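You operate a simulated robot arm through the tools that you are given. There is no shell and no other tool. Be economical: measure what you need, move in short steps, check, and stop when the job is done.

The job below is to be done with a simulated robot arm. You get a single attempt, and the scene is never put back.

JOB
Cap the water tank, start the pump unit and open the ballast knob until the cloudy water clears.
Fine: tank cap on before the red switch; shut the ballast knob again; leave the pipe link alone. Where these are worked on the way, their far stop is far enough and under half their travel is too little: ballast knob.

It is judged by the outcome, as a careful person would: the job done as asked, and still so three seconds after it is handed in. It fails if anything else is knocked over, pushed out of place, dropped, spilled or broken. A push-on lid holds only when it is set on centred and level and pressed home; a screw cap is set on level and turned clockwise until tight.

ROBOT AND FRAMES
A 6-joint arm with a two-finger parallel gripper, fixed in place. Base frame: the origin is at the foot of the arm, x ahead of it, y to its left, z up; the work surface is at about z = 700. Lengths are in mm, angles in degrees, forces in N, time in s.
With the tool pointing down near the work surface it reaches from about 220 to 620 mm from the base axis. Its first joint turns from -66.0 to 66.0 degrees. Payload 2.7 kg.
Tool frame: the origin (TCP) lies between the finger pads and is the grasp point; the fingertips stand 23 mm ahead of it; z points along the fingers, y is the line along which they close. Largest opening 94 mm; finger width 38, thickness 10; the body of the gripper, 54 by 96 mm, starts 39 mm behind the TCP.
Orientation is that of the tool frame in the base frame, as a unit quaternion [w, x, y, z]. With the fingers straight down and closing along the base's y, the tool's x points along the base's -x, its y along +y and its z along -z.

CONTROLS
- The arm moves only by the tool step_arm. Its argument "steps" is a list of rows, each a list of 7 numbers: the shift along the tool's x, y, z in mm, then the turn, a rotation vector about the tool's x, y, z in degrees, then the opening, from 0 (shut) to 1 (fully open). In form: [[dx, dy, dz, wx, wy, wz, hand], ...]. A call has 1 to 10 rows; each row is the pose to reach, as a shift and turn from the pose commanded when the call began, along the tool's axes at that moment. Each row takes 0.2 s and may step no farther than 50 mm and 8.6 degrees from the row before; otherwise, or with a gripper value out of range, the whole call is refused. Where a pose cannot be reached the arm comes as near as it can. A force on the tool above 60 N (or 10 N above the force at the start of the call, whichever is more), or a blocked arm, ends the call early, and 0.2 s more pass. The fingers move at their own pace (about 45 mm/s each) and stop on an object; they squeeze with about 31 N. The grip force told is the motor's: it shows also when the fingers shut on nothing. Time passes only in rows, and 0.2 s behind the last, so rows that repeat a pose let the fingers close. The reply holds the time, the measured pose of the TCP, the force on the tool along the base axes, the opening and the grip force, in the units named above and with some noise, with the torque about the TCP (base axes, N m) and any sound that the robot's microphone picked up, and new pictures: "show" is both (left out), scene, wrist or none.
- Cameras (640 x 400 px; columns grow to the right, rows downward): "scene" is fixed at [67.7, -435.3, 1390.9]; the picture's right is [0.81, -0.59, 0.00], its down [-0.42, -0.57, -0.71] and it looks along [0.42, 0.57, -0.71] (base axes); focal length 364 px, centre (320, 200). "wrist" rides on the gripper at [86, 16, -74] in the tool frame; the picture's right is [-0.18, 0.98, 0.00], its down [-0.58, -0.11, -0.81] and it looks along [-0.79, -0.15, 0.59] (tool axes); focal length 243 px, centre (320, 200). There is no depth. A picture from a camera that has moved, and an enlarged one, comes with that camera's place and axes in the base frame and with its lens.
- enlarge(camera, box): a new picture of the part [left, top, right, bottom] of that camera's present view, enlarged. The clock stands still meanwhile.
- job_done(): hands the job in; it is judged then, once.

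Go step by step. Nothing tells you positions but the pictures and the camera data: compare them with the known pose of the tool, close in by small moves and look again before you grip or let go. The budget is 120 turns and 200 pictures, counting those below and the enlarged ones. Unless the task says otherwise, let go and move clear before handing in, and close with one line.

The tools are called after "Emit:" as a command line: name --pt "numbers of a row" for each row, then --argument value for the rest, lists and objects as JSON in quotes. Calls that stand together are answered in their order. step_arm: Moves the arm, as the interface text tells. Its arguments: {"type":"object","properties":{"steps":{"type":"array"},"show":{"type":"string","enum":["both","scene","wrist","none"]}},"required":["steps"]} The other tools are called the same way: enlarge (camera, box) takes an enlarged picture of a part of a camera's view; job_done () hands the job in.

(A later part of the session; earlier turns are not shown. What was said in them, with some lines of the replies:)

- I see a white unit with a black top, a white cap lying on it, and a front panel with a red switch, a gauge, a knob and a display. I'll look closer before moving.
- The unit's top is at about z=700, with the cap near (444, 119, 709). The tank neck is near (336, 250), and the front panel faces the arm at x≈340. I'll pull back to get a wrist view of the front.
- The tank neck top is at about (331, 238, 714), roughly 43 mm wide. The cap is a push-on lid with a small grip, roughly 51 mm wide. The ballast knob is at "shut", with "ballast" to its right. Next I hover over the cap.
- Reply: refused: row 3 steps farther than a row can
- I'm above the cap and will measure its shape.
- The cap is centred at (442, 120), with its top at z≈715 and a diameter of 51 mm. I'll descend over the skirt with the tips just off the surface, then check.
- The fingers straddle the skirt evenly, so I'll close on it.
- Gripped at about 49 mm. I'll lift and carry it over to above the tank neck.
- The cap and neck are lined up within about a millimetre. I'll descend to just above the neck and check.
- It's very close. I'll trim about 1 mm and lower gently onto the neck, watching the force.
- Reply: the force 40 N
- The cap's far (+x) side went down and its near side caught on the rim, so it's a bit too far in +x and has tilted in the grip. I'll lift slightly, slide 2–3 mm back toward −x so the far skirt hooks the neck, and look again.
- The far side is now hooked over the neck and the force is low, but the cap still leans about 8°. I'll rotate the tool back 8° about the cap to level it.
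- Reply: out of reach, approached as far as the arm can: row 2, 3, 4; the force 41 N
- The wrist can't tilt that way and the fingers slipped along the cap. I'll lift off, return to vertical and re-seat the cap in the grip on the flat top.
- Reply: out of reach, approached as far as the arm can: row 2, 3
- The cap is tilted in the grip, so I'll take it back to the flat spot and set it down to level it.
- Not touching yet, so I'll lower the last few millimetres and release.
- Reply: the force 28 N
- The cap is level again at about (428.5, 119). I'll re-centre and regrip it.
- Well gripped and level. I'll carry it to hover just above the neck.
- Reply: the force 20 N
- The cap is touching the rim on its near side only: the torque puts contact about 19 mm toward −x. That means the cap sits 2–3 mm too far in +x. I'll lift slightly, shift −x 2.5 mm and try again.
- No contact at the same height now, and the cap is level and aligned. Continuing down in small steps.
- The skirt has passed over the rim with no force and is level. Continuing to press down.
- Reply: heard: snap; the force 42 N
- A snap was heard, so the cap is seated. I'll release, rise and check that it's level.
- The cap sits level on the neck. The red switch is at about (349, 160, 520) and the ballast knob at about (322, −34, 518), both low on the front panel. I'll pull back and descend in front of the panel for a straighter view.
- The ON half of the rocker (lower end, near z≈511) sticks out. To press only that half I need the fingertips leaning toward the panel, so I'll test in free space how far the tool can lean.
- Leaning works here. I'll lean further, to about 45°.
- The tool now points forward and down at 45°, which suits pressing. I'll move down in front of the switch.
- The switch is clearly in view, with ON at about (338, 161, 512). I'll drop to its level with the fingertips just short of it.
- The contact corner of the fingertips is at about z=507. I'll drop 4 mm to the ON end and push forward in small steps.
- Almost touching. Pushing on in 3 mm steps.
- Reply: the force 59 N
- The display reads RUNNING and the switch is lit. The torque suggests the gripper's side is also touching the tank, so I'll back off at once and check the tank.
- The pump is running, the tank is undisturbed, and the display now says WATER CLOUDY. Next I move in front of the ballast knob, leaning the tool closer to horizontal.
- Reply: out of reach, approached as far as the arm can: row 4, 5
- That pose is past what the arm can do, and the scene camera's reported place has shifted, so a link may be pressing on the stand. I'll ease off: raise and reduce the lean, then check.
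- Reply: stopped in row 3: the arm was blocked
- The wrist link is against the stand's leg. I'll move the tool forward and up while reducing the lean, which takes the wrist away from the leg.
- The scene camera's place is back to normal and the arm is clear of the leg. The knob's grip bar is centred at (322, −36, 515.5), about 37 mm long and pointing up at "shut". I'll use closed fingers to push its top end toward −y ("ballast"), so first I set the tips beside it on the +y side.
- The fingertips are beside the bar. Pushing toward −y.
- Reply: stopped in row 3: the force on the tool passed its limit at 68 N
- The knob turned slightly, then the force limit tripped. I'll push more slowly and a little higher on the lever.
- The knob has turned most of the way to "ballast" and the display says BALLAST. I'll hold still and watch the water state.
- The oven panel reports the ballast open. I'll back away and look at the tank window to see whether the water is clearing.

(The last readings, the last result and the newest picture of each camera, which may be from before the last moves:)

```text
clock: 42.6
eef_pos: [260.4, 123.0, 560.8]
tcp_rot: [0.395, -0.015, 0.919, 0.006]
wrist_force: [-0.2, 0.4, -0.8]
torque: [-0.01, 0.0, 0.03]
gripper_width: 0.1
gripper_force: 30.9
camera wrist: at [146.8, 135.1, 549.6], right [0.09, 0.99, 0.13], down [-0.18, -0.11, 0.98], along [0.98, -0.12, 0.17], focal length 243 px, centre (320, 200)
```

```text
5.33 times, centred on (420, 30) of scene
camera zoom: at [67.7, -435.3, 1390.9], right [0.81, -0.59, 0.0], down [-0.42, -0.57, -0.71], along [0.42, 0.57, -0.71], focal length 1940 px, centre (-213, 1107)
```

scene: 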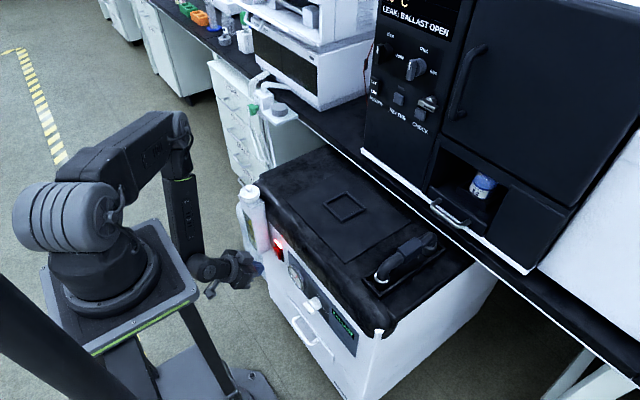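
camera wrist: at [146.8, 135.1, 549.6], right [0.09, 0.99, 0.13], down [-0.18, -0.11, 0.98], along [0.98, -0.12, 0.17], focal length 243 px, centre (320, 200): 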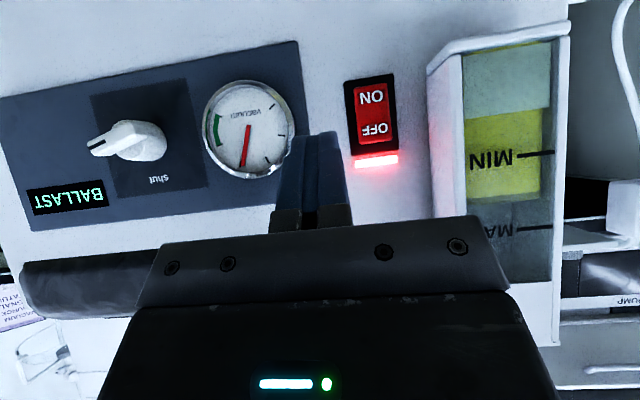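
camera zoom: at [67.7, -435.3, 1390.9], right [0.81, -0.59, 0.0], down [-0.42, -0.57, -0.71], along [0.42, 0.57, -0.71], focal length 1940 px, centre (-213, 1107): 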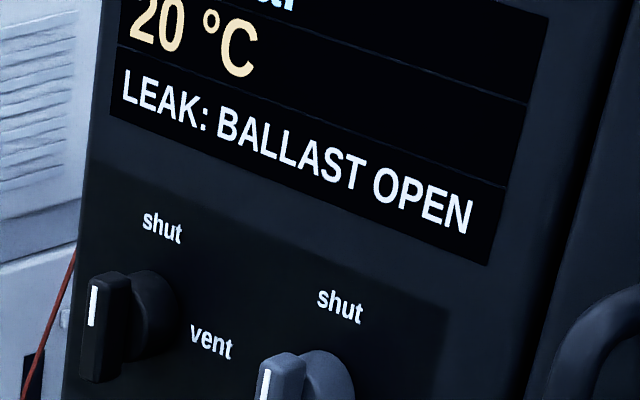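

The window shows a milky layer at the bottom of the tank. I'll wait here with the ballast open and compare.

Emit:
step_arm --pt "0 0 0 0 0 0 0" --pt "0 0 0 0 0 0 0" --pt "0 0 0 0 0 0 0" --pt "0 0 0 0 0 0 0" --pt "0 0 0 0 0 0 0" --pt "0 0 0 0 0 0 0" --pt "0 0 0 0 0 0 0" --pt "0 0 0 0 0 0 0" --pt "0 0 0 0 0 0 0" --pt "0 0 0 0 0 0 0" --show "none"

Emit:
step_arm --pt "0 0 0 0 0 0 0" --pt "0 0 0 0 0 0 0" --pt "0 0 0 0 0 0 0" --pt "0 0 0 0 0 0 0" --pt "0 0 0 0 0 0 0" --pt "0 0 0 0 0 0 0" --pt "0 0 0 0 0 0 0" --pt "0 0 0 0 0 0 0" --pt "0 0 0 0 0 0 0" --pt "0 0 0 0 0 0 0"

Emit:
enlarge --camera "wrist" --box '[380, 0, 640, 240]'

```text
clock: 44.9
eef_pos: [261.1, 123.0, 561.5]
tcp_rot: [0.397, -0.015, 0.918, 0.006]
wrist_force: [0.2, -0.5, 0.5]
torque: [-0.04, 0.03, -0.01]
gripper_width: 0.2
gripper_force: 31.3
```

```text
clock: 47.0
eef_pos: [262.9, 122.7, 560.1]
tcp_rot: [0.396, -0.016, 0.918, 0.007]
wrist_force: [0.4, 0.4, 0.4]
torque: [0.01, -0.05, 0.01]
gripper_width: 0.0
gripper_force: 31.3
camera wrist: at [147.1, 134.7, 549.5], right [0.09, 0.99, 0.13], down [-0.18, -0.11, 0.98], along [0.98, -0.11, 0.17], focal length 243 px, centre (320, 200)
```

scene: 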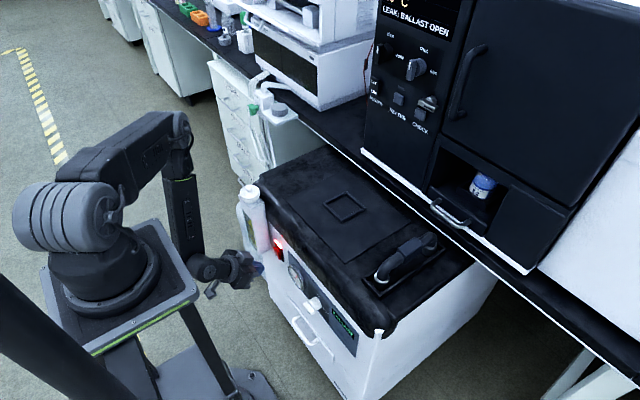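
wrist: 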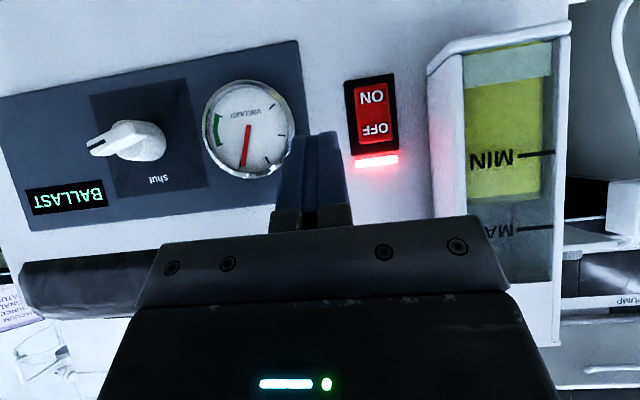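

```text
1.67 times, centred on (510, 120) of wrist
camera zoom: at [147.1, 134.7, 549.5], right [0.09, 0.99, 0.13], down [-0.18, -0.11, 0.98], along [0.98, -0.11, 0.17], focal length 404 px, centre (3, 333)
```

zoom: 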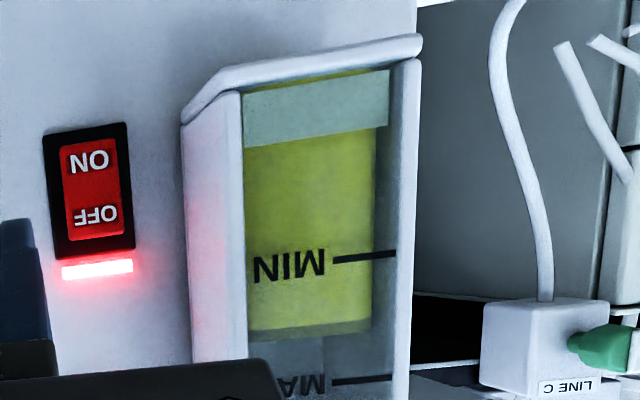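

The milky layer is shrinking steadily, with about 5 more seconds to go.

Emit:
step_arm --pt "0 0 0 0 0 0 0" --pt "0 0 0 0 0 0 0" --pt "0 0 0 0 0 0 0" --pt "0 0 0 0 0 0 0" --pt "0 0 0 0 0 0 0" --pt "0 0 0 0 0 0 0" --pt "0 0 0 0 0 0 0" --pt "0 0 0 0 0 0 0" --pt "0 0 0 0 0 0 0" --pt "0 0 0 0 0 0 0" --show "none"

Emit:
step_arm --pt "0 0 0 0 0 0 0" --pt "0 0 0 0 0 0 0" --pt "0 0 0 0 0 0 0" --pt "0 0 0 0 0 0 0" --pt "0 0 0 0 0 0 0" --pt "0 0 0 0 0 0 0" --pt "0 0 0 0 0 0 0" --pt "0 0 0 0 0 0 0" --pt "0 0 0 0 0 0 0" --pt "0 0 0 0 0 0 0" --show "none"

Emit:
step_arm --pt "0 0 0 0 0 0 0" --pt "0 0 0 0 0 0 0" --pt "0 0 0 0 0 0 0" --pt "0 0 0 0 0 0 0" --pt "0 0 0 0 0 0 0" --pt "0 0 0 0 0 0 0" --pt "0 0 0 0 0 0 0"

Emit:
enlarge --camera "wrist" --box '[380, 0, 640, 240]'

Emit:
enlarge --camera "wrist" --box '[60, 80, 220, 220]'

```text
clock: 49.2
eef_pos: [261.7, 123.3, 560.5]
tcp_rot: [0.397, -0.016, 0.918, 0.006]
wrist_force: [0.1, 0.1, -0.1]
torque: [0.02, 0.02, -0.02]
gripper_width: 0.0
gripper_force: 30.6
```

```text
clock: 51.5
eef_pos: [262.1, 123.9, 562.5]
tcp_rot: [0.396, -0.016, 0.918, 0.007]
wrist_force: [0.6, 0.0, -0.8]
torque: [0.01, 0.0, -0.02]
gripper_width: 0.0
gripper_force: 30.4
```

```text
clock: 53.0
eef_pos: [262.3, 123.2, 559.9]
tcp_rot: [0.396, -0.016, 0.918, 0.006]
wrist_force: [0.2, -0.3, -0.4]
torque: [0.0, 0.02, 0.02]
gripper_width: 0.3
gripper_force: 31.1
camera wrist: at [147.1, 134.7, 549.5], right [0.09, 0.99, 0.13], down [-0.18, -0.11, 0.98], along [0.98, -0.11, 0.17], focal length 243 px, centre (320, 200)
```

scene: 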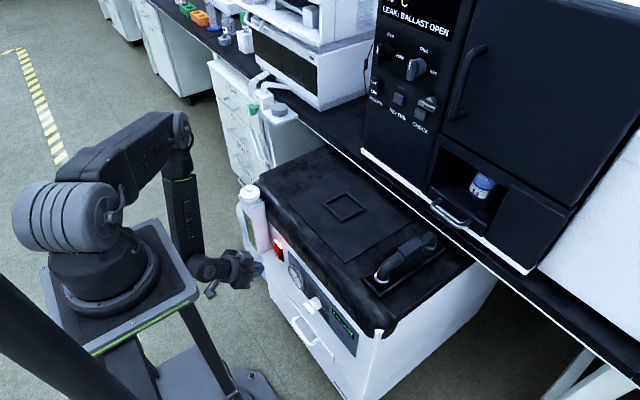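
wrist: 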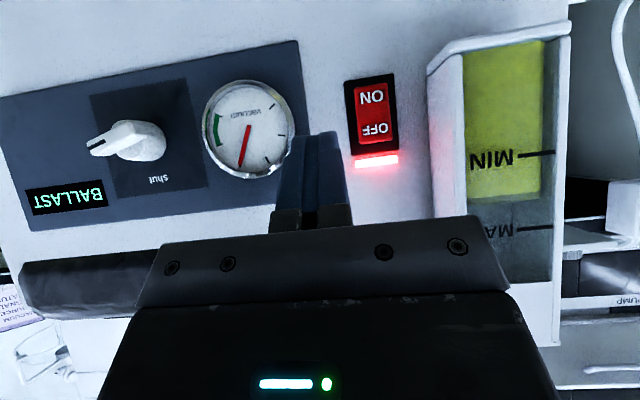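

```text
1.67 times, centred on (510, 120) of wrist
camera zoom: at [147.1, 134.7, 549.5], right [0.09, 0.99, 0.13], down [-0.18, -0.11, 0.98], along [0.98, -0.11, 0.17], focal length 404 px, centre (3, 333)
```

zoom: 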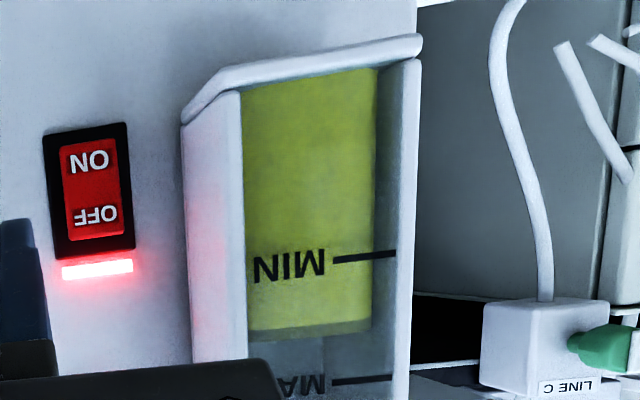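

```text
2.86 times, centred on (140, 150) of wrist
camera zoom: at [147.1, 134.7, 549.5], right [0.09, 0.99, 0.13], down [-0.18, -0.11, 0.98], along [0.98, -0.11, 0.17], focal length 693 px, centre (834, 343)
```

zoom: 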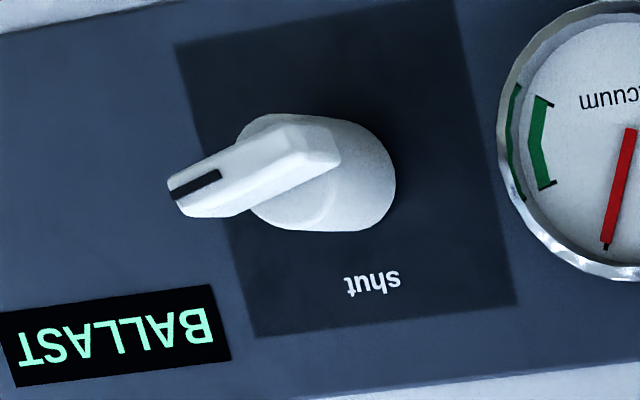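

The water layer has cleared. Now to shut the knob: I'll bring the fingertips above the bar's +y end, push it down, then sweep −y against its lower end until the pointer is up at "shut".

Emit:
step_arm --pt "0 -35 0 0 0 0 0" --pt "0 -70 5 0 0 0 0" --pt "0 -105 12 0 0 0 0" --pt "0 -130 18 0 0 0 0" --pt "0 -135 20 0 0 0 0"

```text
clock: 54.2
eef_pos: [282.3, -10.8, 546.7]
tcp_rot: [0.396, -0.017, 0.918, 0.006]
wrist_force: [0.2, -0.1, -0.7]
torque: [0.0, 0.01, 0.03]
gripper_width: 0.0
gripper_force: 30.5
camera wrist: at [166.9, 0.8, 536.7], right [0.09, 0.99, 0.13], down [-0.18, -0.11, 0.98], along [0.98, -0.11, 0.17], focal length 243 px, centre (320, 200)
```

scene: 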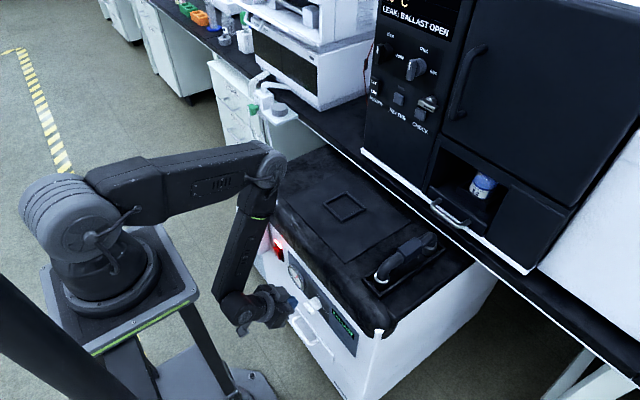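
wrist: 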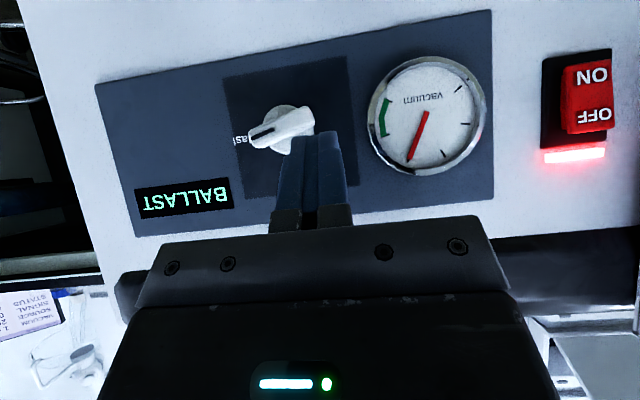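

Moving in above the bar's +y end and starting down.

Emit:
step_arm --pt "-8 -1 8 0 0 0 0" --pt "-14.5 -1 15.2 0 0 0 0" --pt "-7.3 -1 22.1 0 0 0 0" --pt "-4.4 -1 24.9 0 0 0 0" --pt "-2.2 -1 27 0 0 0 0" --pt "-0.7 -1 28.3 0 0 0 0" --show "wrist"

```text
clock: 55.6
eef_pos: [303.0, -10.6, 528.6]
tcp_rot: [0.395, -0.016, 0.918, 0.006]
wrist_force: [-2.6, -0.5, 1.2]
torque: [-0.04, 0.03, -0.01]
gripper_width: 0.1
gripper_force: 31.2
camera wrist: at [187.5, 0.3, 516.7], right [0.09, 0.99, 0.13], down [-0.18, -0.11, 0.98], along [0.98, -0.11, 0.17], focal length 243 px, centre (320, 200)
```

wrist: 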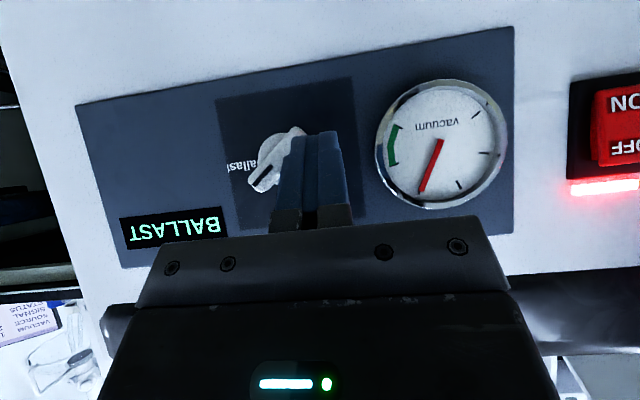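

It's turning back. Continuing down slowly.

Emit:
step_arm --pt "1.8 0 1.7 0 0 0 0" --pt "3.6 0 3.4 0 0 0 0" --pt "5.4 0 5.2 0 0 0 0" --pt "7.2 0 6.9 0 0 0 0" --pt "9 0 8.6 0 0 0 0" --pt "10.8 0 10.4 0 0 0 0" --pt "12.6 0 12 0 0 0 0" --pt "14.4 0 13.8 0 0 0 0" --show "wrist"

```text
clock: 57.5
eef_pos: [301.1, -11.2, 508.2]
tcp_rot: [0.395, -0.016, 0.919, 0.006]
wrist_force: [-0.9, 0.1, -0.6]
torque: [0.01, 0.02, -0.01]
gripper_width: 0.0
gripper_force: 30.8
camera wrist: at [187.4, 0.2, 496.4], right [0.09, 0.99, 0.13], down [-0.18, -0.11, 0.98], along [0.98, -0.11, 0.17], focal length 243 px, centre (320, 200)
```

wrist: 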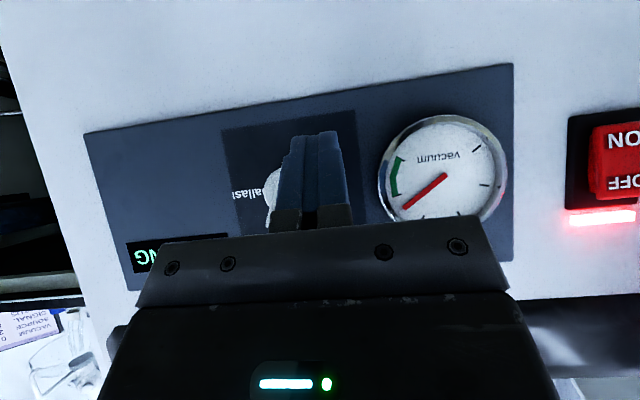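

The display is back to RUNNING. Now a slow −y sweep against the bar's lower end to bring it fully to "shut".

Emit:
step_arm --pt "2.5 0 2.4 0 0 0 0" --pt "3.6 -2 3.4 0 0 0 0" --pt "3.6 -4 3.4 0 0 0 0" --pt "3.6 -5.5 3.4 0 0 0 0" --pt "3.6 -7 3.4 0 0 0 0" --pt "3.6 -8 3.4 0 0 0 0" --show "none"

Emit:
enlarge --camera "scene" --box '[260, 250, 360, 350]'

```text
clock: 58.9
eef_pos: [303.4, -17.6, 501.8]
tcp_rot: [0.396, -0.019, 0.918, 0.008]
wrist_force: [-8.2, 28.7, 2.4]
torque: [-0.41, -0.16, 0.34]
gripper_width: 0.1
gripper_force: 31.2
```

```text
4.00 times, centred on (310, 300) of scene
camera zoom: at [67.6, -434.9, 1391.0], right [0.81, -0.59, 0.0], down [-0.42, -0.57, -0.71], along [0.42, 0.57, -0.71], focal length 1455 px, centre (360, -200)
```

zoom: 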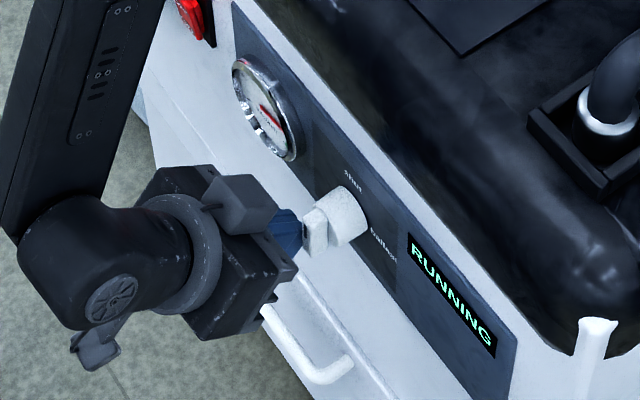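

A firm 29 N reaction suggests it's at the shut stop. I'll back off and check everything.

Emit:
step_arm --pt "0 3 0 0 0 0 0" --pt "8 6 -8 0 0 0 0" --pt "10 30 -25 0 0 0 0" --pt "-5 70 -40 0 0 0 0" --pt "-20 110 -55 0 0 0 0" --pt "-35 130 -70 0 0 0 0"

Emit:
enlarge --camera "wrist" --box '[40, 40, 300, 220]'

Emit:
enlarge --camera "scene" --box '[360, 0, 480, 60]'

Emit:
enlarge --camera "scene" --box '[220, 170, 380, 340]'

```text
clock: 60.2
eef_pos: [271.8, 110.1, 579.3]
tcp_rot: [0.396, -0.015, 0.918, 0.005]
wrist_force: [-0.4, 0.2, 0.6]
torque: [0.05, 0.0, 0.04]
gripper_width: 0.1
gripper_force: 31.8
camera wrist: at [157.5, 122.0, 567.6], right [0.09, 0.99, 0.13], down [-0.18, -0.11, 0.98], along [0.98, -0.12, 0.17], focal length 243 px, centre (320, 200)
```

scene: 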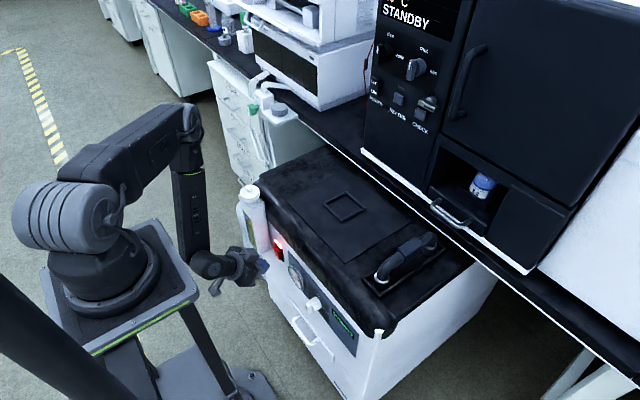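
wrist: 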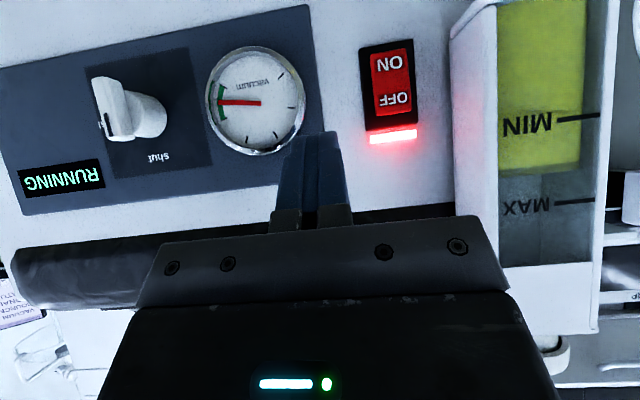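

```text
2.22 times, centred on (170, 130) of wrist
camera zoom: at [157.5, 122.0, 567.6], right [0.09, 0.99, 0.13], down [-0.18, -0.11, 0.98], along [0.98, -0.12, 0.17], focal length 539 px, centre (653, 356)
```

zoom: 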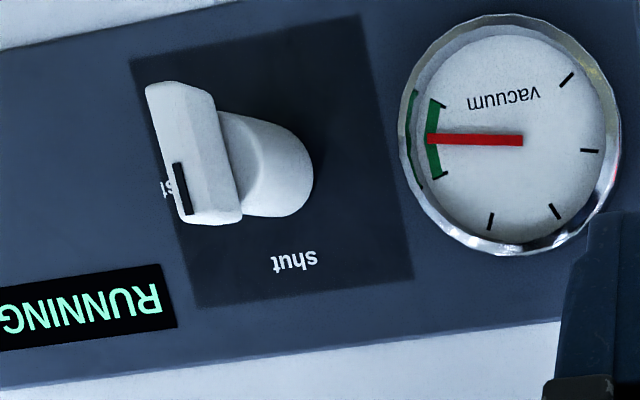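

```text
5.33 times, centred on (420, 30) of scene
camera zoom: at [67.7, -435.3, 1390.9], right [0.81, -0.59, 0.0], down [-0.42, -0.57, -0.71], along [0.42, 0.57, -0.71], focal length 1940 px, centre (-213, 1107)
```

zoom: 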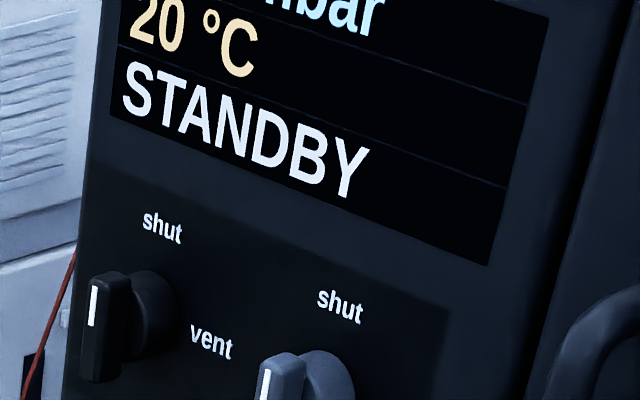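

```text
2.35 times, centred on (300, 255) of scene
camera zoom: at [67.7, -435.3, 1390.9], right [0.81, -0.59, 0.0], down [-0.42, -0.57, -0.71], along [0.42, 0.57, -0.71], focal length 856 px, centre (367, 71)
```

zoom: 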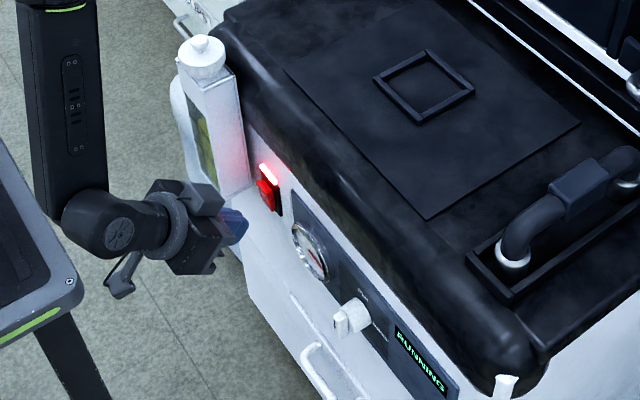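

The pump is running, the water is clear and the ballast knob is shut. The gauge is in the green, the oven panel is back on STANDBY, the cap is seated and the arm is clear. I'm handing in.

Emit:
job_done

```text
The job is handed in.
```

The job is done and handed in: I capped the tank before switching the pump on, opened the ballast knob until the water cleared, then shut it, and left the pipe link alone.
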